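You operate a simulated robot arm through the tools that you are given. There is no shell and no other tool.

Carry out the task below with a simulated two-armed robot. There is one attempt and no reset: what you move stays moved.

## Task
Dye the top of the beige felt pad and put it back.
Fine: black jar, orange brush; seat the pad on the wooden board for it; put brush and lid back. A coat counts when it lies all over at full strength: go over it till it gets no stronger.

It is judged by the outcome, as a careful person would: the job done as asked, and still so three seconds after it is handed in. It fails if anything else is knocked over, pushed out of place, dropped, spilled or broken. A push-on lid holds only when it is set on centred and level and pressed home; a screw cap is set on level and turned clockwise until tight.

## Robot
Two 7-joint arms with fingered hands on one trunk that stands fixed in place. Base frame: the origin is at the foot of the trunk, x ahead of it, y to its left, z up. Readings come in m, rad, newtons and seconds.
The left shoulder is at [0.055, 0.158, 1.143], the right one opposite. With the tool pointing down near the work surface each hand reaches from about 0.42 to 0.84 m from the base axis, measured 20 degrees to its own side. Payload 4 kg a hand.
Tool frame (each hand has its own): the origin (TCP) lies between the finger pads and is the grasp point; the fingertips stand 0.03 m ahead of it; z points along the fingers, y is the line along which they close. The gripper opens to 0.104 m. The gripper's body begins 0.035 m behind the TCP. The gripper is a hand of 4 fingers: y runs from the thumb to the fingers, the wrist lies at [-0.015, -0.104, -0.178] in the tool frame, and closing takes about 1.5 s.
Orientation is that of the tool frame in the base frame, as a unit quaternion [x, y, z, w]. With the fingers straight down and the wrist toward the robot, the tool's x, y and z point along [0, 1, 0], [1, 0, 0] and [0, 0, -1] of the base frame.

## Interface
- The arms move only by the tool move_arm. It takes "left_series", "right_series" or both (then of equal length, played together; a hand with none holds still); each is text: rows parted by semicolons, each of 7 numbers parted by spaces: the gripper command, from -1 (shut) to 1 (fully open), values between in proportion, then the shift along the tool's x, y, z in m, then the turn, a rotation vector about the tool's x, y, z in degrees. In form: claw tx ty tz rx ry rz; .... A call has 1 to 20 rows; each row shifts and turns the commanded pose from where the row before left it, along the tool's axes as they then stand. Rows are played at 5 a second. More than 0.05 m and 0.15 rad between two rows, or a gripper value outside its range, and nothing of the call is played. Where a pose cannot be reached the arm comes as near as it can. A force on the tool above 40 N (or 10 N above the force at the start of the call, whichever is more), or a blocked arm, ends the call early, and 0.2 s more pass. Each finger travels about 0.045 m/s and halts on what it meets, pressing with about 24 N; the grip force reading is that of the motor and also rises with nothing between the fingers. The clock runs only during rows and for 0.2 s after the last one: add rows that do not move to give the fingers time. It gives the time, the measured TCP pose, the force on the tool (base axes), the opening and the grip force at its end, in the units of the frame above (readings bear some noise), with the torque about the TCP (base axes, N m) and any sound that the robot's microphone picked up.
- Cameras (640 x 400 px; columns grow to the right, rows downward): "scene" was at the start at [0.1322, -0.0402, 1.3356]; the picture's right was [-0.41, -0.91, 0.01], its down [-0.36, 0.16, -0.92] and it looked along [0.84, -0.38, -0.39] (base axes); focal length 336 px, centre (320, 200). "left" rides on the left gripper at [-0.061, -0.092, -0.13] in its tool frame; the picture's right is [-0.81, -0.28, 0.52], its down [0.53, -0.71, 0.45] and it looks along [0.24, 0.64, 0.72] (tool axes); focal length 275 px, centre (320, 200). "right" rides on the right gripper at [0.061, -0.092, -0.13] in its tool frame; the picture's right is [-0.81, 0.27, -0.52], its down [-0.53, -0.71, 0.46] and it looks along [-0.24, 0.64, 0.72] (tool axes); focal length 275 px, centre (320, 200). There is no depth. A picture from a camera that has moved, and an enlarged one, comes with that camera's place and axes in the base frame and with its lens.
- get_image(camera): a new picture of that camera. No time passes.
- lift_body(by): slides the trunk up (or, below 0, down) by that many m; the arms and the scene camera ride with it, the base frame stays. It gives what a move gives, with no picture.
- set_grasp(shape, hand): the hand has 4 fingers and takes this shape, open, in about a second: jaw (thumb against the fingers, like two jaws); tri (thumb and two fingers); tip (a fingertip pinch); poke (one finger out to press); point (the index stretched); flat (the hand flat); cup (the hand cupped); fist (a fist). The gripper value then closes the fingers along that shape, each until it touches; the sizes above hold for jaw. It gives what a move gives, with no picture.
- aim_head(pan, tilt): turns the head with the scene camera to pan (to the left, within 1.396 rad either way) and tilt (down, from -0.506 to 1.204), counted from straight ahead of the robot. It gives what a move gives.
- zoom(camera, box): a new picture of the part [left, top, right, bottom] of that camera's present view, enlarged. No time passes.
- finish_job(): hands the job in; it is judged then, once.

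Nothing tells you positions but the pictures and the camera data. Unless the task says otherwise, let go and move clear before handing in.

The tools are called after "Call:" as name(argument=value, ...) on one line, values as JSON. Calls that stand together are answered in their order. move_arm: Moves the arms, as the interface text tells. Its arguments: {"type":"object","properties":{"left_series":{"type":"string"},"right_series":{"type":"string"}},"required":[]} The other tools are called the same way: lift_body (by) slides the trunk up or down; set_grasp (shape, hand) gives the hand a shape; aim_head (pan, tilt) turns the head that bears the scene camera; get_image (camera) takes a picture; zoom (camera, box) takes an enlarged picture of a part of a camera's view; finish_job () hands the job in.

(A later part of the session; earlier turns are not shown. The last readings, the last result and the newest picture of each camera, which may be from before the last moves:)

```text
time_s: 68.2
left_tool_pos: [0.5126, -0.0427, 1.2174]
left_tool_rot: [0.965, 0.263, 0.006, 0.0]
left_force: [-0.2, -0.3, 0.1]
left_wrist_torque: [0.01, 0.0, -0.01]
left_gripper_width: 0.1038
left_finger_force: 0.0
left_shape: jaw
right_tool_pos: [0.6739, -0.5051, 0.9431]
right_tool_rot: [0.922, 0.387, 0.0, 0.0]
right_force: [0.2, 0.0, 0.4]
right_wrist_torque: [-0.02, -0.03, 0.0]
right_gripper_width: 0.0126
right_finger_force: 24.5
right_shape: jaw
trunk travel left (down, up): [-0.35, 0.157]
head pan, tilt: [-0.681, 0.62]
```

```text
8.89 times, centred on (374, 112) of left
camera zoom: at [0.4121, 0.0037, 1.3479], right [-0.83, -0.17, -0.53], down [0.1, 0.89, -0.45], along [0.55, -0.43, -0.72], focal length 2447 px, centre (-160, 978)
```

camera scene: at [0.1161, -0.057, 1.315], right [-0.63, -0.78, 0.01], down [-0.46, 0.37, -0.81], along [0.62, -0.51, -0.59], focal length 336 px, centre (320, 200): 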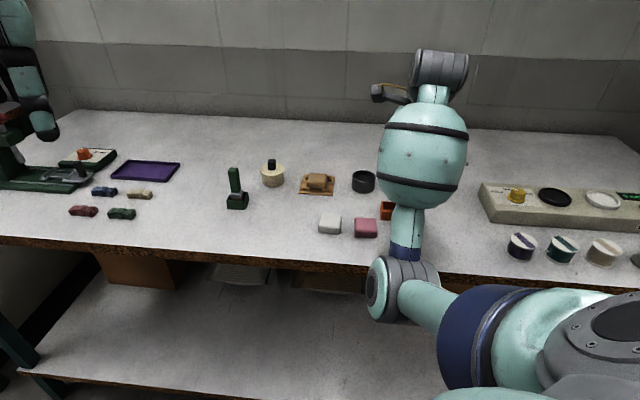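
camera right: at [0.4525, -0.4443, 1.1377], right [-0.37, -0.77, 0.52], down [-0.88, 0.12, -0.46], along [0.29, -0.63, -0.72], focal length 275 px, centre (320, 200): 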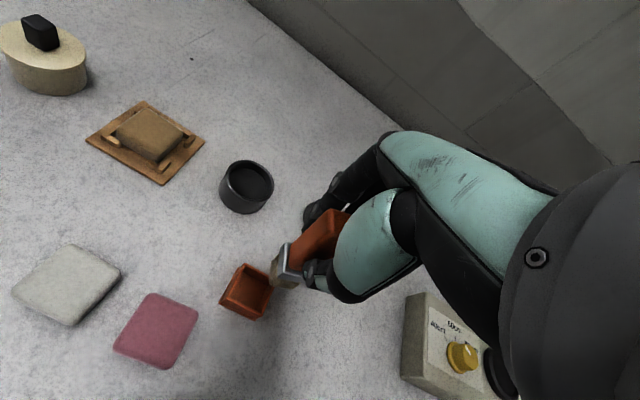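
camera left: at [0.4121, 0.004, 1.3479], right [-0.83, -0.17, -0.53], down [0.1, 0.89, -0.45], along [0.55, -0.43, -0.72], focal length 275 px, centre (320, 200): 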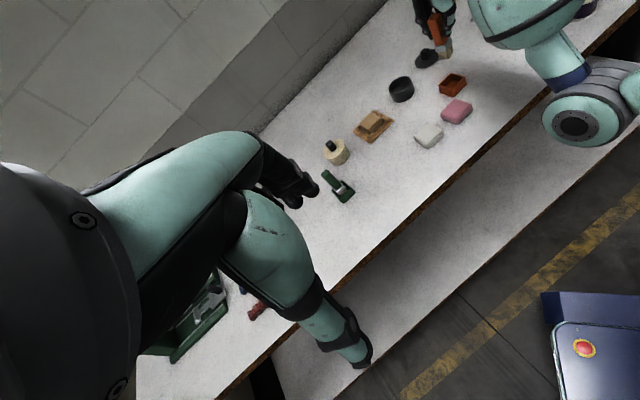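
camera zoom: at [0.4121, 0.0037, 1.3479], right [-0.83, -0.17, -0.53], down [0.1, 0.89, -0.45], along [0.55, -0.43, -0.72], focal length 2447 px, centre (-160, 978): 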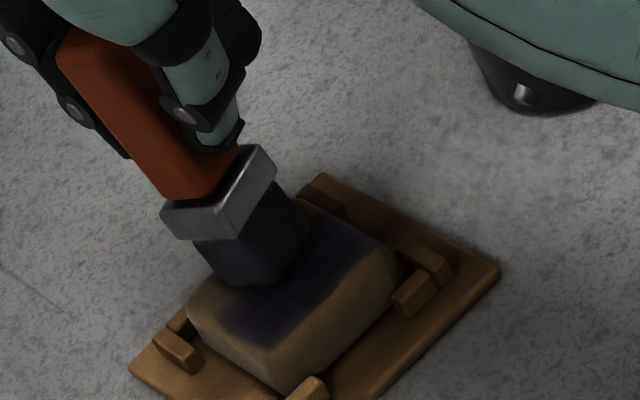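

Call:
move_arm(right_series="-1 0 0 0.001 0 0 0; -1 0 0 0.0008 0 0 0; -1 0 0 0 0 0 0; -1 0 0 0 0 0 0")

Call:
zoom(camera="left", box=[350, 90, 398, 135])

```text
time_s: 69.2
left_tool_pos: [0.5121, -0.0416, 1.2172]
left_tool_rot: [0.965, 0.263, 0.006, 0.002]
left_force: [0.2, 0.2, 1.1]
left_wrist_torque: [0.04, -0.03, -0.01]
left_gripper_width: 0.1038
left_finger_force: 0.1
left_shape: jaw
right_tool_pos: [0.6728, -0.5052, 0.9428]
right_tool_rot: [0.922, 0.387, 0.0, 0.001]
right_force: [0.8, -1.4, 6.3]
right_wrist_torque: [-0.04, -0.01, 0.0]
right_gripper_width: 0.0129
right_finger_force: 23.6
right_shape: jaw
trunk travel left (down, up): [-0.35, 0.157]
head pan, tilt: [-0.681, 0.62]
```

```text
8.89 times, centred on (374, 112) of left
camera zoom: at [0.4112, 0.0044, 1.3483], right [-0.83, -0.17, -0.53], down [0.1, 0.89, -0.45], along [0.55, -0.43, -0.72], focal length 2447 px, centre (-160, 978)
```

zoom: 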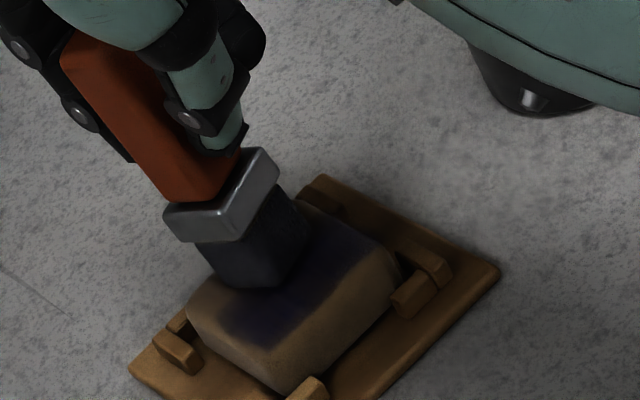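

Contact at the far margin (6 N). Easing slightly, then stroking sideways along x.

Call:
move_arm(right_series="-1 0 0 -0.0006 0 0 0; -1 0.005 0 0 0 0 0; -1 0.005 0 0 0 0 0; -1 0.004 0 0 0 0 0; -1 0 0 0 0 0 0")

Call:
zoom(camera="left", box=[350, 90, 398, 135])

```text
time_s: 70.4
left_tool_pos: [0.5105, -0.0415, 1.2181]
left_tool_rot: [0.965, 0.263, 0.006, 0.002]
left_force: [-0.7, 0.5, -0.6]
left_wrist_torque: [0.01, -0.03, 0.0]
left_gripper_width: 0.1039
left_finger_force: 0.1
left_shape: jaw
right_tool_pos: [0.6826, -0.4968, 0.9435]
right_tool_rot: [0.923, 0.386, 0.002, 0.001]
right_force: [-1.8, -1.6, 9.5]
right_wrist_torque: [-0.07, 0.12, -0.02]
right_gripper_width: 0.0133
right_finger_force: 23.9
right_shape: jaw
trunk travel left (down, up): [-0.35, 0.157]
head pan, tilt: [-0.681, 0.62]
```

```text
8.89 times, centred on (374, 112) of left
camera zoom: at [0.4104, 0.0043, 1.3485], right [-0.83, -0.17, -0.53], down [0.1, 0.89, -0.45], along [0.55, -0.43, -0.72], focal length 2447 px, centre (-160, 978)
```

zoom: 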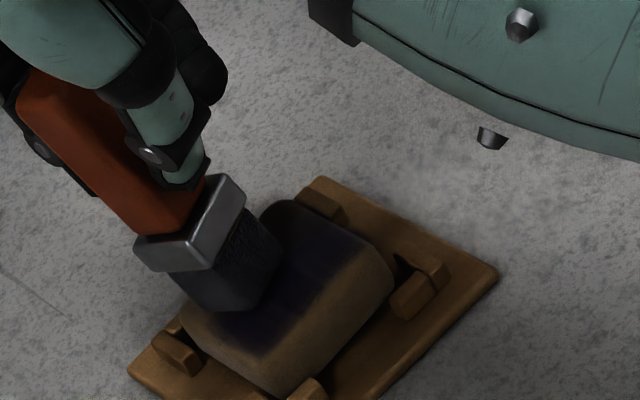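

The far margin is taking dye where the brush passed. Continuing the sweep across the far lane.

Call:
move_arm(right_series="-1 -0.005 0 -0.0005 0 0 0; -1 -0.005 0 0 0 0 0; -1 -0.005 0 0 0 0 0; -1 -0.005 0 0 0 0 0; -1 -0.005 0 0 0 0 0; -1 -0.004 0 0 0 0 0; -1 0 0 0 0 0 0; -1 0.005 0 0 0 0 0; -1 0.005 0 0 0 0 0; -1 0.005 0 0 0 0 0; -1 0 0 0 0 0 0")

Call:
zoom(camera="left", box=[350, 90, 398, 135])

```text
time_s: 72.8
left_tool_pos: [0.5125, -0.0432, 1.2171]
left_tool_rot: [0.965, 0.263, 0.006, 0.001]
left_force: [-0.2, 0.2, 0.7]
left_wrist_torque: [-0.01, -0.01, 0.02]
left_gripper_width: 0.1038
left_finger_force: 0.0
left_shape: jaw
right_tool_pos: [0.6733, -0.5057, 0.9429]
right_tool_rot: [0.922, 0.387, 0.0, 0.0]
right_force: [-0.9, -0.8, 1.6]
right_wrist_torque: [-0.1, 0.0, 0.01]
right_gripper_width: 0.0128
right_finger_force: 24.1
right_shape: jaw
trunk travel left (down, up): [-0.35, 0.157]
head pan, tilt: [-0.681, 0.62]
```

```text
8.89 times, centred on (374, 112) of left
camera zoom: at [0.4117, 0.0037, 1.3481], right [-0.83, -0.17, -0.53], down [0.1, 0.89, -0.45], along [0.55, -0.43, -0.72], focal length 2447 px, centre (-160, 978)
```

zoom: 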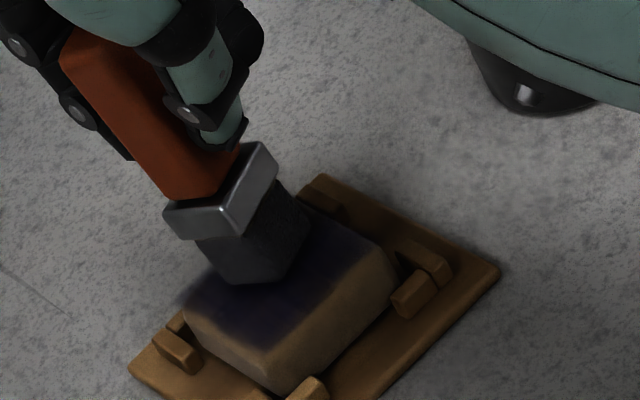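

Far lane is covered. Lifting, going back to the jar for dye and a clear scene view.

Call:
move_arm(right_series="-1 0 0 -0.02 0 0 0; -1 0 0 -0.02 0 0 0; -1 -0.038 -0.0015 0 0 0 0; -1 -0.038 -0.0015 0 0 0 0; -1 -0.038 -0.0015 0 0 0 0; -1 0 0 0 0 0 0; -1 0 0 0 0 0 0")

Call:
zoom(camera="scene", box=[290, 160, 346, 200])

Call:
zoom(camera="left", box=[350, 95, 398, 140])

Call:
zoom(camera="left", box=[350, 20, 446, 110])

```text
time_s: 74.4
left_tool_pos: [0.5132, -0.0438, 1.217]
left_tool_rot: [0.965, 0.263, 0.006, 0.001]
left_force: [-0.3, 0.4, -0.4]
left_wrist_torque: [0.01, 0.01, -0.02]
left_gripper_width: 0.1039
left_finger_force: 0.1
left_shape: jaw
right_tool_pos: [0.5915, -0.5849, 0.9794]
right_tool_rot: [0.922, 0.387, 0.0, 0.0]
right_force: [0.4, 0.0, 0.4]
right_wrist_torque: [0.0, -0.04, 0.0]
right_gripper_width: 0.013
right_finger_force: 24.1
right_shape: jaw
trunk travel left (down, up): [-0.35, 0.157]
head pan, tilt: [-0.681, 0.62]
```

```text
10.00 times, centred on (318, 180) of scene
camera zoom: at [0.1162, -0.057, 1.315], right [-0.63, -0.78, 0.01], down [-0.46, 0.37, -0.81], along [0.62, -0.51, -0.59], focal length 3365 px, centre (340, 400)
```

zoom: 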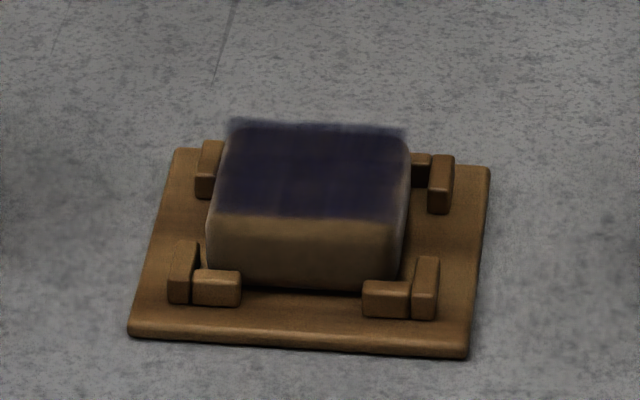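

```text
8.89 times, centred on (374, 118) of left
camera zoom: at [0.4121, 0.0037, 1.3479], right [-0.83, -0.17, -0.53], down [0.1, 0.89, -0.45], along [0.55, -0.43, -0.72], focal length 2447 px, centre (-160, 933)
```

zoom: 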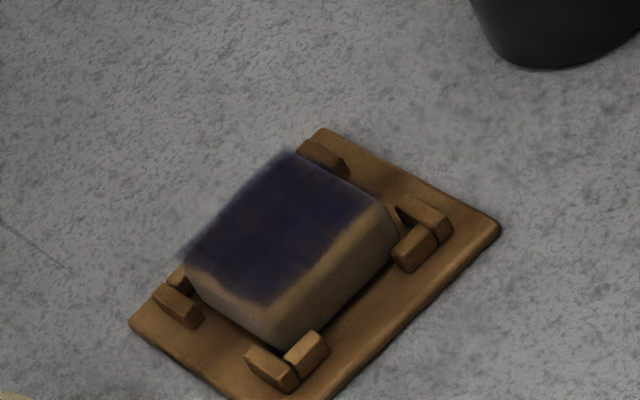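

```text
4.44 times, centred on (398, 65) of left
camera zoom: at [0.4121, 0.0037, 1.3479], right [-0.83, -0.17, -0.53], down [0.1, 0.89, -0.45], along [0.55, -0.43, -0.72], focal length 1224 px, centre (-27, 800)
```

zoom: 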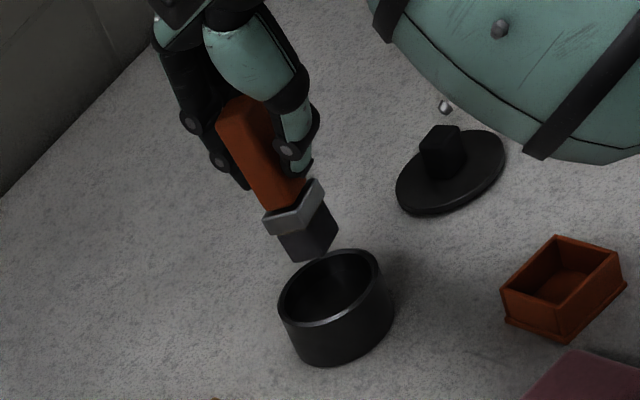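

The far and middle are well covered; only the near strip remains bare. Re-dipping.

Call:
move_arm(right_series="-1 0 0 0.015 0 0 0; -1 0 0 0.015 0 0 0; -1 0 0 0.008 0 0 0; -1 0 0 0.003 0 0 0; -1 0 0 0.001 0 0 0; -1 0 0 0 0 0 0; -1 0 0 0 0 0 0")

Call:
zoom(camera="left", box=[380, 60, 428, 105])

```text
time_s: 76.0
left_tool_pos: [0.5118, -0.0431, 1.2177]
left_tool_rot: [0.965, 0.263, 0.006, 0.001]
left_force: [-0.3, -0.5, -0.7]
left_wrist_torque: [0.01, -0.02, -0.01]
left_gripper_width: 0.1038
left_finger_force: 0.0
left_shape: jaw
right_tool_pos: [0.5898, -0.5845, 0.9388]
right_tool_rot: [0.922, 0.386, 0.0, 0.0]
right_force: [0.4, 1.4, -0.2]
right_wrist_torque: [0.01, 0.0, -0.04]
right_gripper_width: 0.0126
right_finger_force: 24.1
right_shape: jaw
trunk travel left (down, up): [-0.35, 0.157]
head pan, tilt: [-0.681, 0.62]
```

```text
8.89 times, centred on (404, 82) of left
camera zoom: at [0.4121, 0.0037, 1.3479], right [-0.83, -0.17, -0.53], down [0.1, 0.89, -0.45], along [0.55, -0.43, -0.72], focal length 2447 px, centre (-427, 1244)
```

zoom: 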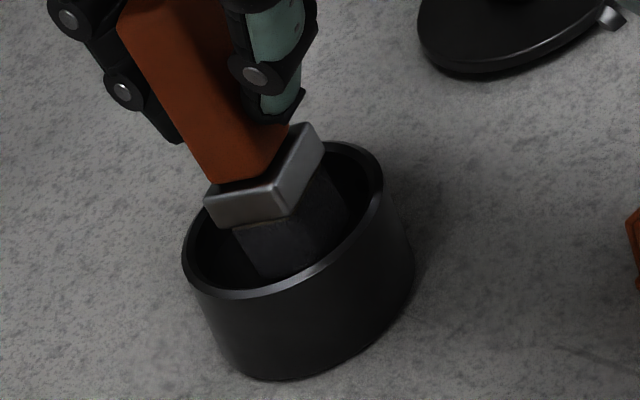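

Call:
move_arm(right_series="-1 0 0 0.0015 0 0 0; -1 0 0 0.0005 0 0 0; -1 0 0 0 0 0 0; -1 0 0 0 0 0 0")

Call:
zoom(camera="left", box=[380, 60, 428, 105])

```text
time_s: 77.0
left_tool_pos: [0.5127, -0.0439, 1.2169]
left_tool_rot: [0.965, 0.263, 0.006, 0.001]
left_force: [0.0, -0.1, -0.4]
left_wrist_torque: [0.0, -0.01, 0.0]
left_gripper_width: 0.1038
left_finger_force: 0.1
left_shape: jaw
right_tool_pos: [0.5901, -0.5835, 0.9379]
right_tool_rot: [0.922, 0.387, -0.001, 0.001]
right_force: [-0.2, 0.3, 0.6]
right_wrist_torque: [-0.01, 0.0, 0.0]
right_gripper_width: 0.013
right_finger_force: 24.2
right_shape: jaw
trunk travel left (down, up): [-0.35, 0.157]
head pan, tilt: [-0.681, 0.62]
```

```text
8.89 times, centred on (404, 82) of left
camera zoom: at [0.412, 0.0038, 1.348], right [-0.83, -0.17, -0.53], down [0.1, 0.89, -0.45], along [0.55, -0.43, -0.72], focal length 2447 px, centre (-427, 1244)
```

zoom: 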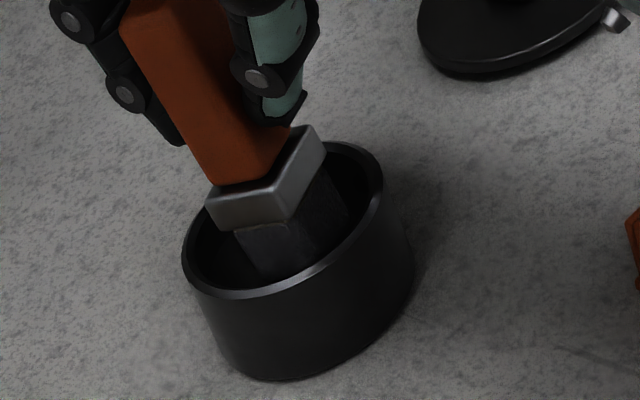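

Call:
move_arm(right_series="-1 0 0 0.0015 0 0 0; -1 0 0 0 0 0 0; -1 0 0 0 0 0 0")

Call:
zoom(camera="left", box=[380, 60, 428, 105])

```text
time_s: 77.8
left_tool_pos: [0.5105, -0.0428, 1.217]
left_tool_rot: [0.965, 0.264, 0.006, 0.002]
left_force: [-0.4, 1.1, -1.3]
left_wrist_torque: [0.01, 0.0, -0.01]
left_gripper_width: 0.1039
left_finger_force: 0.0
left_shape: jaw
right_tool_pos: [0.5902, -0.5828, 0.9369]
right_tool_rot: [0.923, 0.386, 0.002, 0.0]
right_force: [0.3, 0.5, 5.0]
right_wrist_torque: [-0.01, -0.01, 0.0]
right_gripper_width: 0.0127
right_finger_force: 23.7
right_shape: jaw
trunk travel left (down, up): [-0.35, 0.157]
head pan, tilt: [-0.681, 0.62]
```

```text
8.89 times, centred on (404, 82) of left
camera zoom: at [0.4114, 0.0044, 1.3482], right [-0.83, -0.17, -0.53], down [0.1, 0.89, -0.45], along [0.55, -0.43, -0.72], focal length 2447 px, centre (-427, 1244)
```

zoom: 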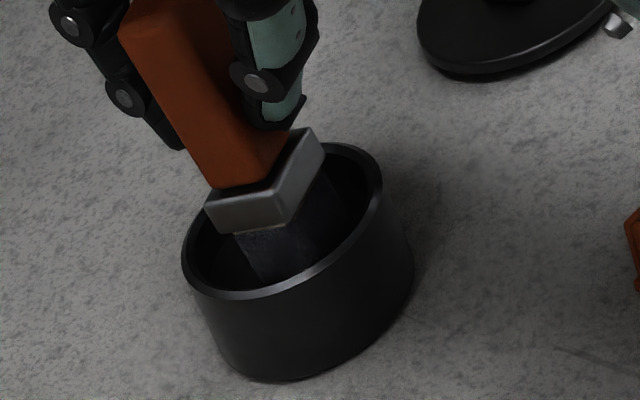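

Loaded. Moving to the near strip of the pad.

Call:
move_arm(right_series="-1 0 0 -0.02 0 0 0; -1 0 0 -0.025 0 0 0; -1 0.0383 -0.0075 0 0 0 0; -1 0.0383 -0.0075 0 0 0 0; -1 0.0383 -0.0075 0 0 0 0; -1 0 0 0.02 0 0 0; -1 0 0 0.014 0 0 0; -1 0 0 0 0 0 0; -1 0 0 0 0 0 0")

Call:
zoom(camera="left", box=[350, 90, 398, 135])

Call:
zoom(camera="right", box=[220, 180, 348, 280])

```text
time_s: 79.8
left_tool_pos: [0.5134, -0.0439, 1.2175]
left_tool_rot: [0.965, 0.264, 0.006, 0.001]
left_force: [0.6, -0.4, 0.5]
left_wrist_torque: [-0.04, -0.02, -0.01]
left_gripper_width: 0.1041
left_finger_force: 0.1
left_shape: jaw
right_tool_pos: [0.6543, -0.4864, 0.9443]
right_tool_rot: [0.922, 0.387, 0.0, -0.001]
right_force: [-0.4, -0.7, 0.0]
right_wrist_torque: [0.03, -0.01, 0.0]
right_gripper_width: 0.0128
right_finger_force: 24.5
right_shape: jaw
trunk travel left (down, up): [-0.35, 0.157]
head pan, tilt: [-0.681, 0.62]
```

```text
8.89 times, centred on (374, 112) of left
camera zoom: at [0.4121, 0.0035, 1.3479], right [-0.83, -0.17, -0.53], down [0.1, 0.89, -0.45], along [0.55, -0.43, -0.72], focal length 2447 px, centre (-160, 978)
```

zoom: 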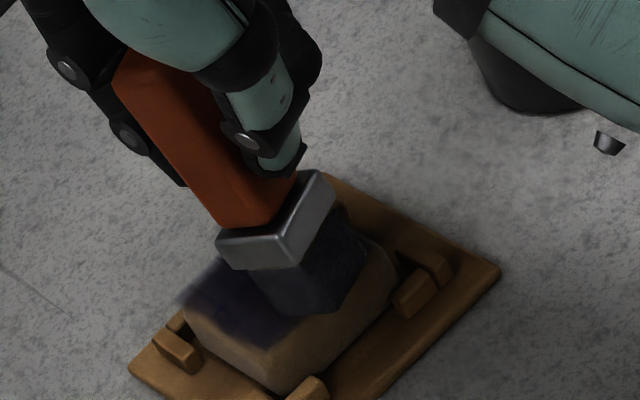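

```text
4.00 times, centred on (284, 230) of right
camera zoom: at [0.6327, -0.3777, 1.0759], right [-0.37, -0.77, 0.52], down [-0.88, 0.12, -0.46], along [0.29, -0.63, -0.72], focal length 1101 px, centre (464, 80)
```

zoom: 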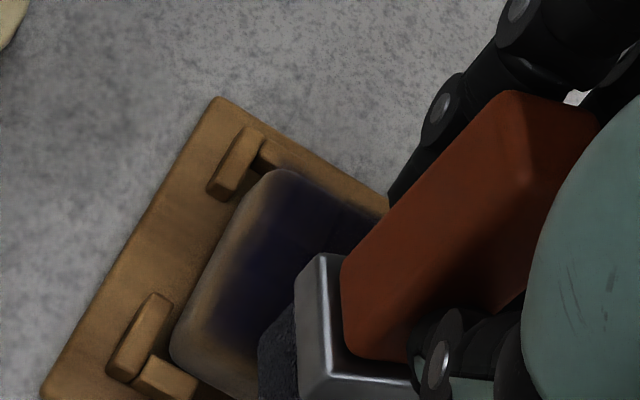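

Call:
move_arm(right_series="-1 0 0 0.0015 0 0 0; -1 0 0 0.001 0 0 0; -1 0 0 0 0 0 0; -1 0 0 0 0 0 0")

```text
time_s: 80.8
left_tool_pos: [0.5127, -0.0429, 1.2168]
left_tool_rot: [0.965, 0.262, 0.006, 0.001]
left_force: [0.0, 0.4, 0.3]
left_wrist_torque: [0.01, 0.01, 0.0]
left_gripper_width: 0.1041
left_finger_force: 0.1
left_shape: jaw
right_tool_pos: [0.654, -0.4862, 0.9438]
right_tool_rot: [0.922, 0.387, 0.001, -0.001]
right_force: [-0.6, -0.3, -0.6]
right_wrist_torque: [0.01, -0.03, 0.03]
right_gripper_width: 0.0126
right_finger_force: 24.6
right_shape: jaw
trunk travel left (down, up): [-0.35, 0.157]
head pan, tilt: [-0.681, 0.62]
```

Call:
move_arm(right_series="-1 0 0 0.001 0 0 0; -1 0 0 0.001 0 0 0; -1 0 0 0 0 0 0; -1 0 0 0 0 0 0")

```text
time_s: 81.8
left_tool_pos: [0.5118, -0.0424, 1.2171]
left_tool_rot: [0.965, 0.263, 0.005, 0.001]
left_force: [-0.5, -0.4, 0.3]
left_wrist_torque: [0.01, 0.0, -0.01]
left_gripper_width: 0.1041
left_finger_force: 0.1
left_shape: jaw
right_tool_pos: [0.6544, -0.4868, 0.9418]
right_tool_rot: [0.922, 0.387, 0.0, -0.001]
right_force: [-0.1, -0.4, 0.1]
right_wrist_torque: [0.01, 0.02, 0.01]
right_gripper_width: 0.0128
right_finger_force: 24.0
right_shape: jaw
trunk travel left (down, up): [-0.35, 0.157]
head pan, tilt: [-0.681, 0.62]
```

Call:
move_arm(right_series="-1 0 0 0.001 0 0 0; -1 0 0 0.0005 0 0 0; -1 0 0 0 0 0 0; -1 0 0 0 0 0 0")

Call:
zoom(camera="left", box=[350, 90, 398, 135])

```text
time_s: 82.8
left_tool_pos: [0.5113, -0.0417, 1.2174]
left_tool_rot: [0.965, 0.264, 0.006, 0.002]
left_force: [-0.1, -1.0, -0.4]
left_wrist_torque: [0.01, -0.01, -0.01]
left_gripper_width: 0.1041
left_finger_force: 0.0
left_shape: jaw
right_tool_pos: [0.6555, -0.486, 0.9417]
right_tool_rot: [0.922, 0.387, 0.0, 0.001]
right_force: [0.8, 0.0, 8.0]
right_wrist_torque: [-0.03, -0.1, -0.01]
right_gripper_width: 0.0128
right_finger_force: 24.4
right_shape: jaw
trunk travel left (down, up): [-0.35, 0.157]
head pan, tilt: [-0.681, 0.62]
```

```text
8.89 times, centred on (374, 112) of left
camera zoom: at [0.411, 0.0046, 1.3483], right [-0.83, -0.17, -0.53], down [0.1, 0.89, -0.45], along [0.55, -0.43, -0.72], focal length 2447 px, centre (-160, 978)
```

zoom: 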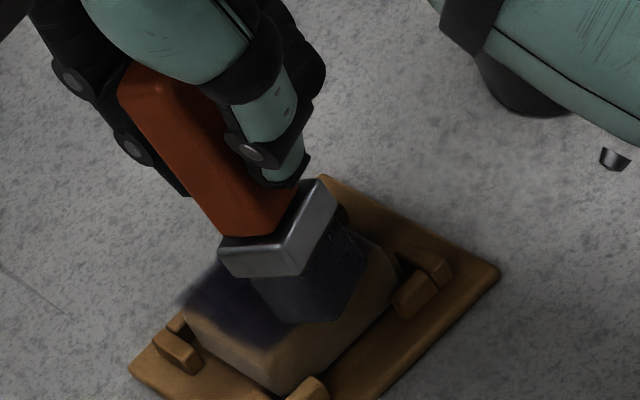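

Contact made (8 N). Easing off 1 mm and sweeping the near lane side to side.

Call:
move_arm(right_series="-1 0 0 -0.0008 0 0 0; -1 0.005 0 0 0 0 0; -1 0.005 0 0 0 0 0; -1 0.005 0 0 0 0 0; -1 0 0 0 0 0 0; -1 -0.005 0 0 0 0 0; -1 -0.005 0 0 0 0 0; -1 -0.005 0 0 0 0 0; -1 -0.005 0 0 0 0 0; -1 -0.005 0 0 0 0 0; -1 -0.005 0 0 0 0 0; -1 0 0 0 0 0 0; -1 0.005 0 0 0 0 0; -1 0.005 0 0 0 0 0; -1 0.005 0 0 0 0 0; -1 0 0 0 0 0 0")

Call:
zoom(camera="left", box=[350, 90, 398, 135])

Call:
zoom(camera="right", box=[220, 180, 348, 280])

```text
time_s: 86.2
left_tool_pos: [0.5121, -0.0428, 1.2164]
left_tool_rot: [0.965, 0.264, 0.007, 0.001]
left_force: [-0.9, -0.6, -0.5]
left_wrist_torque: [-0.04, 0.03, -0.03]
left_gripper_width: 0.1039
left_finger_force: 0.1
left_shape: jaw
right_tool_pos: [0.6546, -0.4876, 0.9427]
right_tool_rot: [0.923, 0.386, 0.001, 0.0]
right_force: [-0.6, -0.6, 3.4]
right_wrist_torque: [-0.06, 0.0, -0.01]
right_gripper_width: 0.0127
right_finger_force: 23.9
right_shape: jaw
trunk travel left (down, up): [-0.35, 0.157]
head pan, tilt: [-0.681, 0.62]
```

```text
8.89 times, centred on (374, 112) of left
camera zoom: at [0.4112, 0.004, 1.3482], right [-0.83, -0.17, -0.53], down [0.1, 0.89, -0.45], along [0.55, -0.43, -0.72], focal length 2447 px, centre (-160, 978)
```

zoom: 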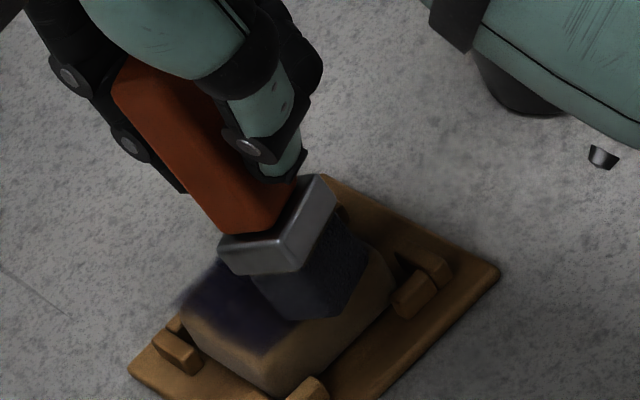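

```text
4.00 times, centred on (284, 230) of right
camera zoom: at [0.6336, -0.3788, 1.0727], right [-0.37, -0.77, 0.52], down [-0.88, 0.12, -0.46], along [0.29, -0.63, -0.72], focal length 1101 px, centre (464, 80)
```

zoom: 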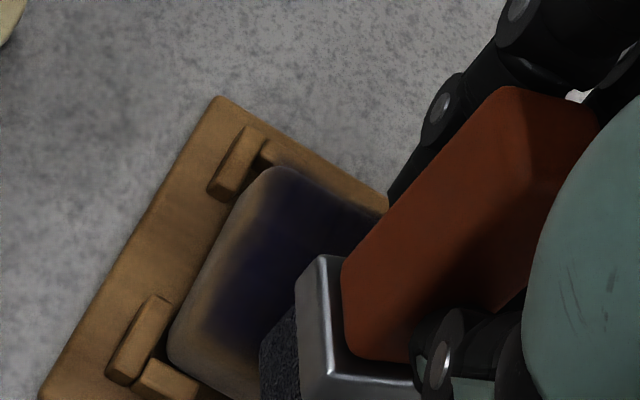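

Call:
move_arm(right_series="-1 0 0 -0.02 0 0 0; -1 0 0 -0.02 0 0 0; -1 -0.038 0.0075 0 0 0 0; -1 -0.038 0.0075 0 0 0 0; -1 -0.038 0.0075 0 0 0 0; -1 0 0 0 0 0 0; -1 0 0 0 0 0 0")

Call:
zoom(camera="scene", box=[290, 160, 346, 200])

Call:
zoom(camera="left", box=[350, 95, 398, 140])

Call:
zoom(camera="left", box=[350, 20, 446, 110])

```text
time_s: 87.8
left_tool_pos: [0.5117, -0.0444, 1.2178]
left_tool_rot: [0.965, 0.263, 0.005, 0.001]
left_force: [0.2, 0.0, -0.2]
left_wrist_torque: [0.02, -0.03, -0.02]
left_gripper_width: 0.1038
left_finger_force: 0.0
left_shape: jaw
right_tool_pos: [0.592, -0.5804, 0.9816]
right_tool_rot: [0.922, 0.386, -0.001, 0.0]
right_force: [-0.1, 0.0, -0.5]
right_wrist_torque: [-0.01, 0.01, 0.01]
right_gripper_width: 0.0125
right_finger_force: 24.1
right_shape: jaw
trunk travel left (down, up): [-0.35, 0.157]
head pan, tilt: [-0.681, 0.62]
```

```text
10.00 times, centred on (318, 180) of scene
camera zoom: at [0.1162, -0.057, 1.315], right [-0.63, -0.78, 0.01], down [-0.46, 0.37, -0.81], along [0.62, -0.51, -0.59], focal length 3365 px, centre (340, 400)
```

zoom: 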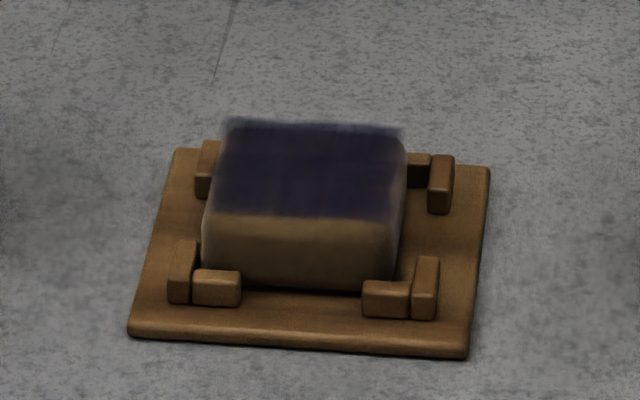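

```text
8.89 times, centred on (374, 118) of left
camera zoom: at [0.4121, 0.0037, 1.3479], right [-0.83, -0.17, -0.53], down [0.1, 0.89, -0.45], along [0.55, -0.43, -0.72], focal length 2447 px, centre (-160, 933)
```

zoom: 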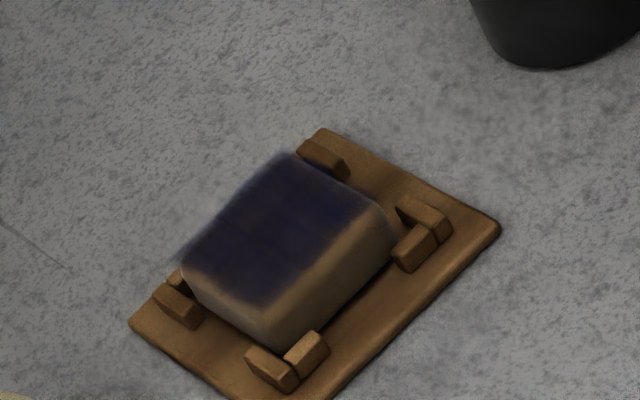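

```text
4.44 times, centred on (398, 65) of left
camera zoom: at [0.4121, 0.0037, 1.3479], right [-0.83, -0.17, -0.53], down [0.1, 0.89, -0.45], along [0.55, -0.43, -0.72], focal length 1224 px, centre (-27, 800)
```

zoom: 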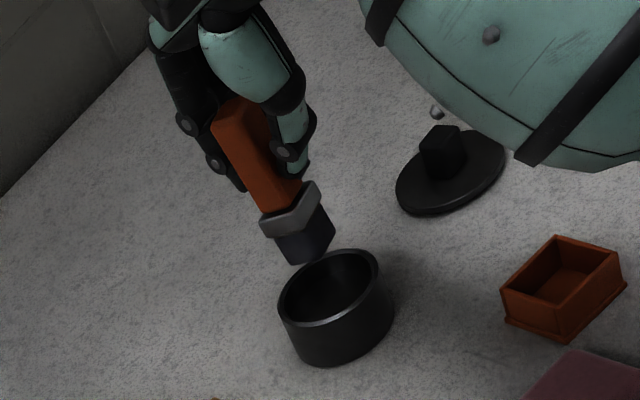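

Call:
zoom(camera="scene", box=[306, 168, 336, 187])

Call:
zoom(camera="left", box=[362, 106, 394, 134])

```text
16.00 times, centred on (321, 178) of scene
camera zoom: at [0.1162, -0.057, 1.315], right [-0.63, -0.78, 0.01], down [-0.46, 0.37, -0.81], along [0.62, -0.51, -0.59], focal length 5384 px, centre (304, 560)
```

zoom: 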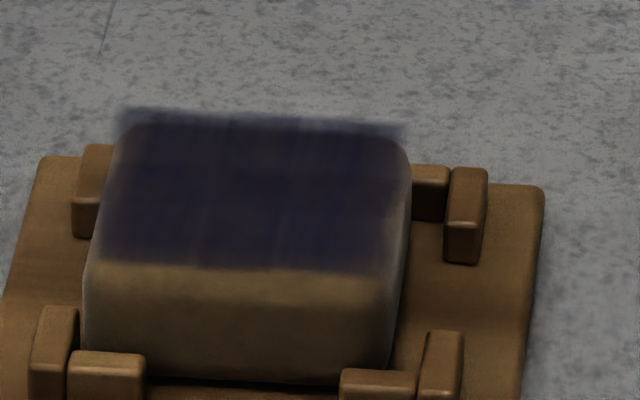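

```text
14.29 times, centred on (378, 120) of left
camera zoom: at [0.4121, 0.0037, 1.3479], right [-0.83, -0.17, -0.53], down [0.1, 0.89, -0.45], along [0.55, -0.43, -0.72], focal length 3932 px, centre (-509, 1343)
```

zoom: 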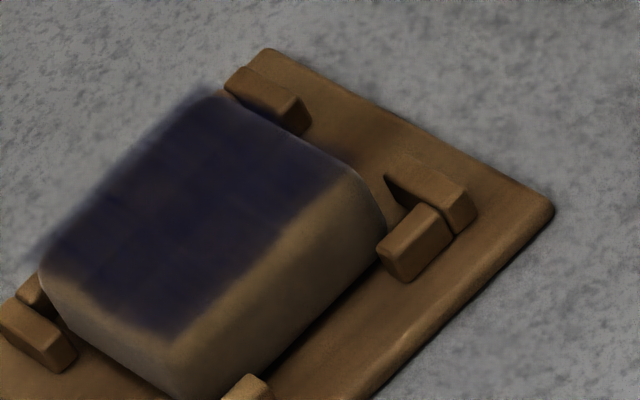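

The dye now spans essentially the whole top, with slightly softer strength near the edges. I'll re-dip and go over everything again, edges included, until it no longer changes.

Call:
move_arm(right_series="-1 -0.005 0.004 0.015 0 0 0; -1 0 0 0.015 0 0 0; -1 0 0 0.008 0 0 0; -1 0 0 0.004 0 0 0; -1 0 0 0.002 0 0 0; -1 0 0 0 0 0 0; -1 0 0 0 0 0 0")

Call:
zoom(camera="left", box=[380, 60, 428, 105])

```text
time_s: 89.4
left_tool_pos: [0.5129, -0.0427, 1.2173]
left_tool_rot: [0.965, 0.263, 0.006, 0.002]
left_force: [0.0, -0.3, 0.2]
left_wrist_torque: [-0.01, -0.03, -0.01]
left_gripper_width: 0.104
left_finger_force: 0.0
left_shape: jaw
right_tool_pos: [0.5905, -0.5894, 0.9381]
right_tool_rot: [0.922, 0.387, 0.0, 0.0]
right_force: [-0.3, -0.3, 0.7]
right_wrist_torque: [0.0, -0.03, -0.03]
right_gripper_width: 0.0124
right_finger_force: 23.8
right_shape: jaw
trunk travel left (down, up): [-0.35, 0.157]
head pan, tilt: [-0.681, 0.62]
```

```text
8.89 times, centred on (404, 82) of left
camera zoom: at [0.4119, 0.0039, 1.348], right [-0.83, -0.17, -0.53], down [0.1, 0.89, -0.45], along [0.55, -0.43, -0.72], focal length 2447 px, centre (-427, 1244)
```

zoom: 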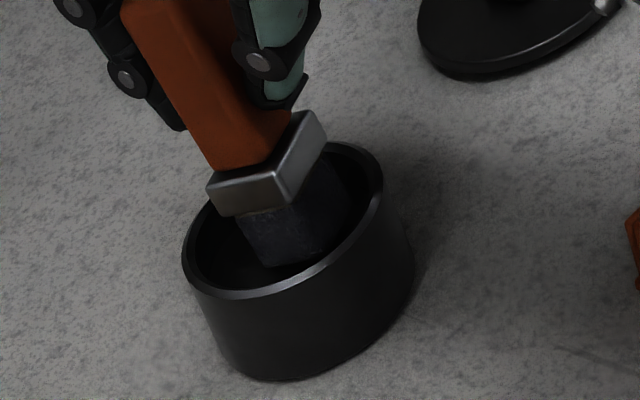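

Call:
move_arm(right_series="-1 0.002 0 0.0015 0 0 0; -1 0 0 0 0 0 0; -1 0 0 0 0 0 0")

Call:
zoom(camera="left", box=[380, 60, 428, 105])

```text
time_s: 90.2
left_tool_pos: [0.5118, -0.0432, 1.2172]
left_tool_rot: [0.965, 0.263, 0.006, 0.002]
left_force: [-0.4, 0.0, 0.2]
left_wrist_torque: [-0.01, -0.03, -0.03]
left_gripper_width: 0.104
left_finger_force: 0.0
left_shape: jaw
right_tool_pos: [0.5923, -0.5899, 0.9371]
right_tool_rot: [0.923, 0.386, 0.0, 0.001]
right_force: [-1.7, -0.7, 2.9]
right_wrist_torque: [-0.05, 0.03, 0.02]
right_gripper_width: 0.0123
right_finger_force: 24.0
right_shape: jaw
trunk travel left (down, up): [-0.35, 0.157]
head pan, tilt: [-0.681, 0.62]
```

```text
8.89 times, centred on (404, 82) of left
camera zoom: at [0.4115, 0.0041, 1.3481], right [-0.83, -0.17, -0.53], down [0.1, 0.89, -0.45], along [0.55, -0.43, -0.72], focal length 2447 px, centre (-427, 1244)
```

zoom: 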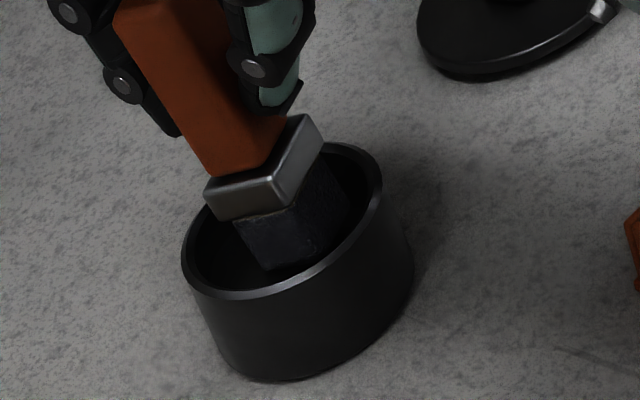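

Loaded. Moving to the far-left corner of the pad to begin a full raster.

Call:
move_arm(right_series="-1 -0.002 0 -0.02 0 0 0; -1 0 0 -0.025 0 0 0; -1 0.0467 0.0025 0 0 0 0; -1 0.0467 0.0025 0 0 0 0; -1 0.0467 0.0026 0 0 0 0; -1 0 0 0.02 0 0 0; -1 0 0 0.016 0 0 0; -1 0 0 0 0 0 0; -1 0 0 0 0 0 0")

Call:
zoom(camera="left", box=[350, 90, 398, 135])

```text
time_s: 92.2
left_tool_pos: [0.514, -0.0435, 1.2183]
left_tool_rot: [0.965, 0.262, 0.006, 0.001]
left_force: [-0.2, 0.2, 0.3]
left_wrist_torque: [-0.02, 0.0, 0.03]
left_gripper_width: 0.1043
left_finger_force: 0.0
left_shape: jaw
right_tool_pos: [0.6953, -0.4944, 0.9459]
right_tool_rot: [0.922, 0.387, 0.0, 0.001]
right_force: [0.2, -0.3, -0.3]
right_wrist_torque: [0.01, 0.01, 0.03]
right_gripper_width: 0.0125
right_finger_force: 23.8
right_shape: jaw
trunk travel left (down, up): [-0.35, 0.157]
head pan, tilt: [-0.681, 0.62]
```

```text
8.89 times, centred on (374, 112) of left
camera zoom: at [0.4121, 0.0034, 1.3479], right [-0.83, -0.17, -0.53], down [0.1, 0.89, -0.45], along [0.55, -0.43, -0.72], focal length 2447 px, centre (-160, 978)
```

zoom: 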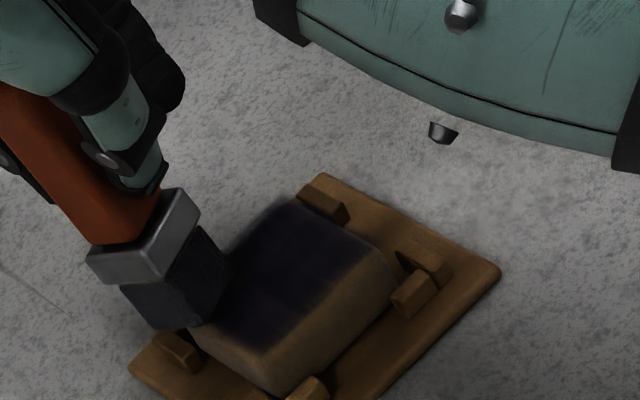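

Tip is right over the corner; moving in a few mm before touching down.

Call:
move_arm(right_series="-1 -0.007 -0.004 0 0 0 0; -1 0 0 0.0025 0 0 0; -1 0 0 0.001 0 0 0; -1 0 0 0 0 0 0; -1 0 0 0 0 0 0")

```text
time_s: 93.4
left_tool_pos: [0.5123, -0.0428, 1.2183]
left_tool_rot: [0.965, 0.263, 0.005, 0.001]
left_force: [-0.6, 0.8, -0.7]
left_wrist_torque: [0.0, -0.03, 0.01]
left_gripper_width: 0.1037
left_finger_force: 0.1
left_shape: jaw
right_tool_pos: [0.6872, -0.4972, 0.9424]
right_tool_rot: [0.922, 0.386, 0.0, 0.001]
right_force: [-0.9, 0.1, 2.5]
right_wrist_torque: [-0.03, 0.0, 0.03]
right_gripper_width: 0.0123
right_finger_force: 23.7
right_shape: jaw
trunk travel left (down, up): [-0.35, 0.157]
head pan, tilt: [-0.681, 0.62]
```

Call:
move_arm(right_series="-1 0 0 0.0004 0 0 0; -1 0.004 0 0 0 0 0; -1 0 0.003 0 0 0 0; -1 -0.005 0 0 0 0 0; -1 -0.005 0 0 0 0 0; -1 -0.005 0 0 0 0 0; -1 -0.005 0 0 0 0 0; -1 -0.005 0 0 0 0 0; -1 -0.005 0 0 0 0 0; -1 -0.005 0 0 0 0 0; -1 0 0 0 0 0 0")

Call:
zoom(camera="left", box=[350, 90, 398, 135])

```text
time_s: 95.8
left_tool_pos: [0.5122, -0.0422, 1.218]
left_tool_rot: [0.965, 0.263, 0.006, 0.002]
left_force: [-0.1, -0.3, -1.1]
left_wrist_torque: [-0.01, 0.0, -0.03]
left_gripper_width: 0.1041
left_finger_force: 0.1
left_shape: jaw
right_tool_pos: [0.6693, -0.522, 0.942]
right_tool_rot: [0.922, 0.386, 0.001, 0.0]
right_force: [1.0, 2.0, 3.9]
right_wrist_torque: [0.12, -0.21, 0.03]
right_gripper_width: 0.0124
right_finger_force: 24.6
right_shape: jaw
trunk travel left (down, up): [-0.35, 0.157]
head pan, tilt: [-0.681, 0.62]
```

```text
8.89 times, centred on (374, 112) of left
camera zoom: at [0.4117, 0.0046, 1.348], right [-0.83, -0.17, -0.53], down [0.1, 0.89, -0.45], along [0.55, -0.43, -0.72], focal length 2447 px, centre (-160, 978)
```

zoom: 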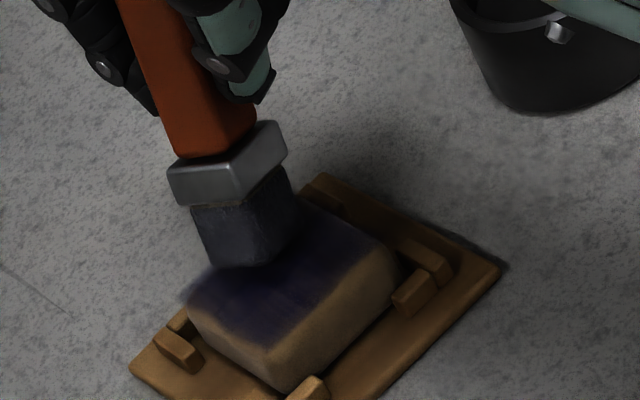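

The brush tip lags and pivots in the grip under drag. I'll swing it back upright by moving the hand back over the tip, then use lighter pressure.

Call:
move_arm(right_series="-1 0.004 0 0 0 0 0; -1 0.004 0 0 0 0 0; -1 0.004 0 0 0 0 0; -1 0 0 0 0 0 0; -1 0 0 -0.01 0 0 0; -1 0 0 0 0 0 0")

Call:
zoom(camera="left", box=[334, 75, 398, 135])

Call:
zoom(camera="right", box=[220, 160, 380, 290])

```text
time_s: 97.2
left_tool_pos: [0.5126, -0.0438, 1.2184]
left_tool_rot: [0.965, 0.262, 0.007, 0.001]
left_force: [0.4, 0.7, 0.9]
left_wrist_torque: [0.0, 0.0, -0.01]
left_gripper_width: 0.1039
left_finger_force: 0.0
left_shape: jaw
right_tool_pos: [0.6757, -0.5122, 0.9522]
right_tool_rot: [0.922, 0.386, 0.0, 0.0]
right_force: [-0.1, 0.1, 0.2]
right_wrist_torque: [-0.01, -0.01, 0.0]
right_gripper_width: 0.0127
right_finger_force: 23.9
right_shape: jaw
trunk travel left (down, up): [-0.35, 0.157]
head pan, tilt: [-0.681, 0.62]
```

```text
6.67 times, centred on (366, 105) of left
camera zoom: at [0.4116, 0.0038, 1.3481], right [-0.83, -0.17, -0.53], down [0.1, 0.89, -0.45], along [0.55, -0.43, -0.72], focal length 1835 px, centre (13, 833)
```

zoom: 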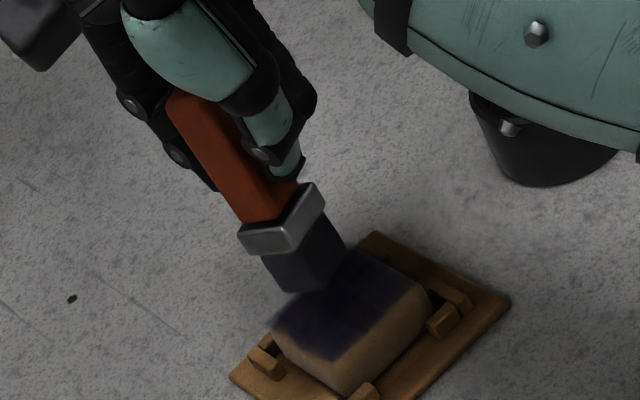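

```text
3.08 times, centred on (300, 225) of right
camera zoom: at [0.6547, -0.4043, 1.0824], right [-0.37, -0.77, 0.52], down [-0.88, 0.12, -0.45], along [0.29, -0.63, -0.72], focal length 847 px, centre (382, 123)
```

zoom: 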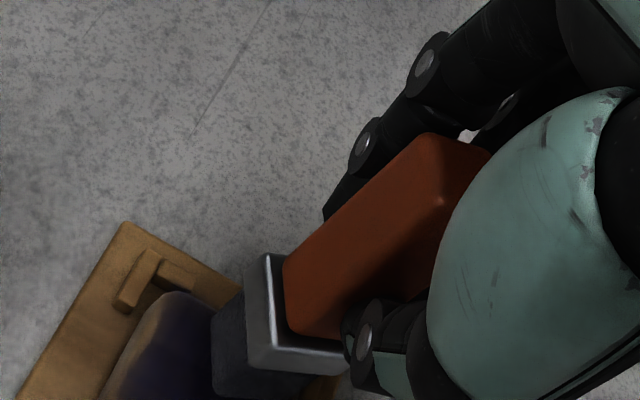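

Call:
zoom(camera="left", box=[362, 106, 394, 134])

Call:
zoom(camera="right", box=[230, 210, 320, 290])

```text
14.29 times, centred on (378, 120) of left
camera zoom: at [0.4116, 0.0038, 1.3481], right [-0.83, -0.17, -0.53], down [0.1, 0.89, -0.45], along [0.55, -0.43, -0.72], focal length 3932 px, centre (-509, 1343)
```

zoom: 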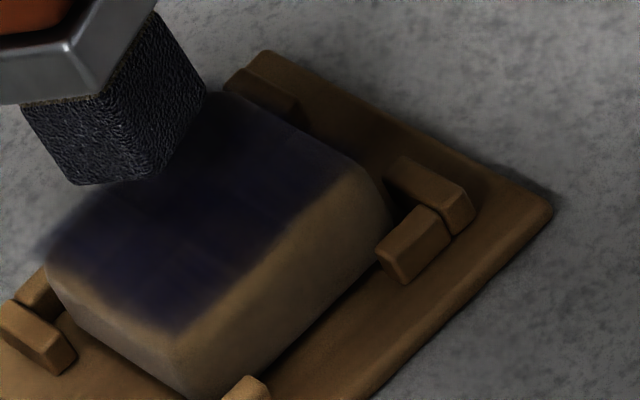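

```text
5.00 times, centred on (275, 250) of right
camera zoom: at [0.6547, -0.4043, 1.0824], right [-0.37, -0.77, 0.52], down [-0.88, 0.12, -0.45], along [0.29, -0.63, -0.72], focal length 1376 px, centre (545, -50)
```

zoom: 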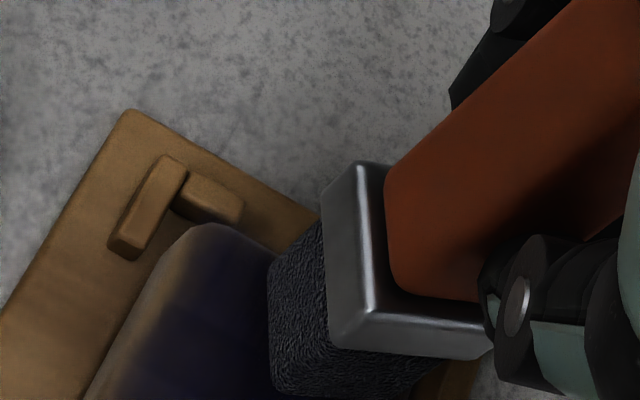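

I'll work with short dab-and-scrub touches across the far lane to avoid dragging the brush over.

Call:
move_arm(right_series="-1 0.020 0 0 0 0 0; -1 0 0 0.007 0 0 0; -1 0 0 0.003 0 0 0; -1 -0.003 0 0 0 0 0; -1 0.003 0 0 0 0 0; -1 0 0 -0.003 0 0 0; -1 -0.009 0 0 0 0 0; -1 0 0 0.003 0 0 0; -1 -0.003 0 0 0 0 0; -1 0.003 0 0 0 0 0; -1 0 0 -0.003 0 0 0; -1 -0.009 0 0 0 0 0; -1 0 0 0.003 0 0 0; -1 -0.003 0 0 0 0 0; -1 0.003 0 0 0 0 0; -1 0 0 -0.003 0 0 0; -1 -0.009 0 0 0 0 0; -1 0 0 0.003 0 0 0; -1 -0.003 0 0 0 0 0; -1 0.003 0 0 0 0 0")

Call:
zoom(camera="left", box=[350, 90, 398, 135])

```text
time_s: 101.4
left_tool_pos: [0.5118, -0.0419, 1.2171]
left_tool_rot: [0.965, 0.263, 0.005, 0.002]
left_force: [0.1, -0.3, 0.1]
left_wrist_torque: [0.05, 0.0, -0.01]
left_gripper_width: 0.104
left_finger_force: 0.1
left_shape: jaw
right_tool_pos: [0.6711, -0.5169, 0.9426]
right_tool_rot: [0.922, 0.386, 0.0, 0.0]
right_force: [-0.4, 0.5, 4.9]
right_wrist_torque: [0.0, -0.06, 0.01]
right_gripper_width: 0.0128
right_finger_force: 24.2
right_shape: jaw
trunk travel left (down, up): [-0.35, 0.157]
head pan, tilt: [-0.681, 0.62]
```

```text
8.89 times, centred on (374, 112) of left
camera zoom: at [0.4112, 0.0046, 1.3483], right [-0.83, -0.17, -0.53], down [0.1, 0.89, -0.45], along [0.55, -0.43, -0.72], focal length 2447 px, centre (-160, 978)
```

zoom: 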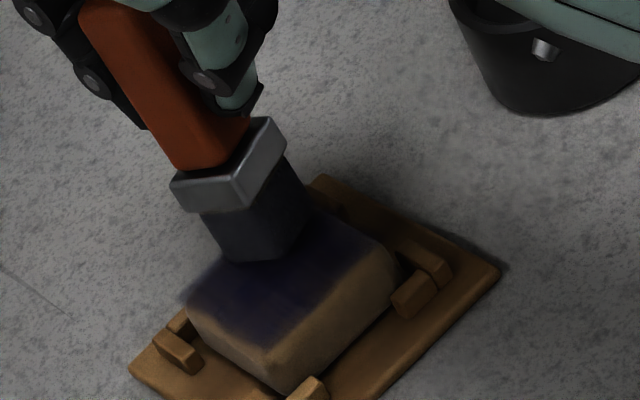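

Dabbing works without tipping the brush. Next lane (11 mm nearer), going the other way.

Call:
move_arm(right_series="-1 0 0 -0.003 0 0 0; -1 -0.005 -0.011 0 0 0 0; -1 0 0 0.003 0 0 0; -1 0.003 0 0 0 0 0; -1 -0.003 0 0 0 0 0; -1 0 0 -0.003 0 0 0; -1 0.010 0 0 0 0 0; -1 0 0 0.003 0 0 0; -1 0.003 0 0 0 0 0; -1 -0.003 0 0 0 0 0; -1 0 0 -0.003 0 0 0; -1 0.010 0 0 0 0 0; -1 0 0 0.003 0 0 0; -1 0.003 0 0 0 0 0; -1 -0.003 0 0 0 0 0; -1 0 0 -0.003 0 0 0; -1 0.010 0 0 0 0 0; -1 0 0 0.003 0 0 0; -1 0.003 0 0 0 0 0; -1 -0.003 0 0 0 0 0")

Call:
zoom(camera="left", box=[350, 90, 398, 135])

```text
time_s: 105.6
left_tool_pos: [0.5124, -0.0434, 1.2166]
left_tool_rot: [0.965, 0.263, 0.005, 0.001]
left_force: [0.7, -0.8, 0.5]
left_wrist_torque: [0.03, 0.02, -0.02]
left_gripper_width: 0.104
left_finger_force: 0.0
left_shape: jaw
right_tool_pos: [0.6811, -0.4913, 0.9416]
right_tool_rot: [0.922, 0.387, 0.0, 0.0]
right_force: [0.3, 0.2, 0.9]
right_wrist_torque: [0.0, -0.02, 0.03]
right_gripper_width: 0.0129
right_finger_force: 23.6
right_shape: jaw
trunk travel left (down, up): [-0.35, 0.157]
head pan, tilt: [-0.681, 0.62]
```

```text
8.89 times, centred on (374, 112) of left
camera zoom: at [0.412, 0.0038, 1.348], right [-0.83, -0.17, -0.53], down [0.1, 0.89, -0.45], along [0.55, -0.43, -0.72], focal length 2447 px, centre (-160, 978)
```

zoom: 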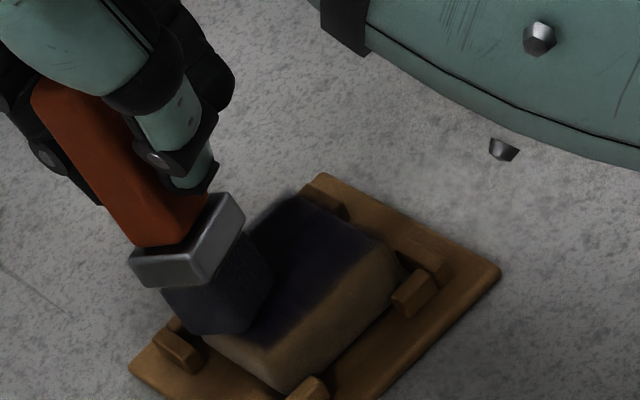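

Call:
move_arm(right_series="-1 0 0 -0.003 0 0 0; -1 0.004 -0.010 0 0 0 0; -1 0 0 0.0036 0 0 0; -1 -0.003 0 0 0 0 0; -1 0.003 0 0 0 0 0; -1 0 0 -0.003 0 0 0; -1 -0.010 0 0 0 0 0; -1 0 0 0.003 0 0 0; -1 -0.003 0 0 0 0 0; -1 0.003 0 0 0 0 0; -1 0 0 -0.003 0 0 0; -1 -0.010 0 0 0 0 0; -1 0 0 0.003 0 0 0; -1 -0.003 0 0 0 0 0; -1 0.003 0 0 0 0 0; -1 0 0 -0.003 0 0 0; -1 -0.010 0 0 0 0 0; -1 0 0 0.003 0 0 0; -1 -0.003 0 0 0 0 0; -1 0.003 0 0 0 0 0")

Call:
zoom(camera="left", box=[350, 90, 398, 135])

```text
time_s: 109.8
left_tool_pos: [0.5114, -0.0418, 1.2186]
left_tool_rot: [0.965, 0.263, 0.006, 0.002]
left_force: [0.0, -0.1, 0.2]
left_wrist_torque: [0.0, 0.02, 0.01]
left_gripper_width: 0.1036
left_finger_force: 0.1
left_shape: jaw
right_tool_pos: [0.6543, -0.5035, 0.9409]
right_tool_rot: [0.922, 0.387, 0.0, 0.0]
right_force: [-0.3, 0.0, 8.6]
right_wrist_torque: [-0.02, -0.02, -0.02]
right_gripper_width: 0.0128
right_finger_force: 24.0
right_shape: jaw
trunk travel left (down, up): [-0.35, 0.157]
head pan, tilt: [-0.681, 0.62]
```

```text
8.89 times, centred on (374, 112) of left
camera zoom: at [0.4107, 0.0048, 1.3484], right [-0.83, -0.17, -0.53], down [0.1, 0.89, -0.45], along [0.55, -0.43, -0.72], focal length 2447 px, centre (-160, 978)
```

zoom: 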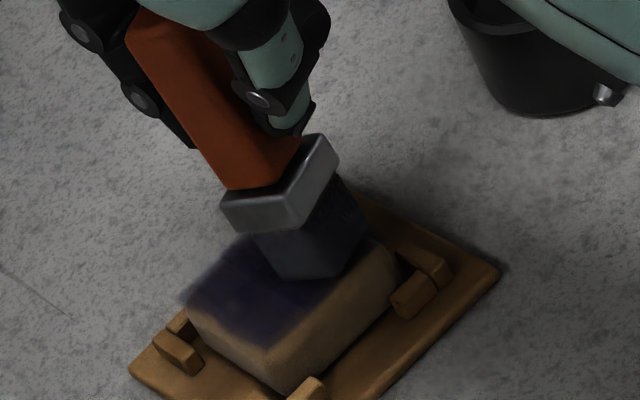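

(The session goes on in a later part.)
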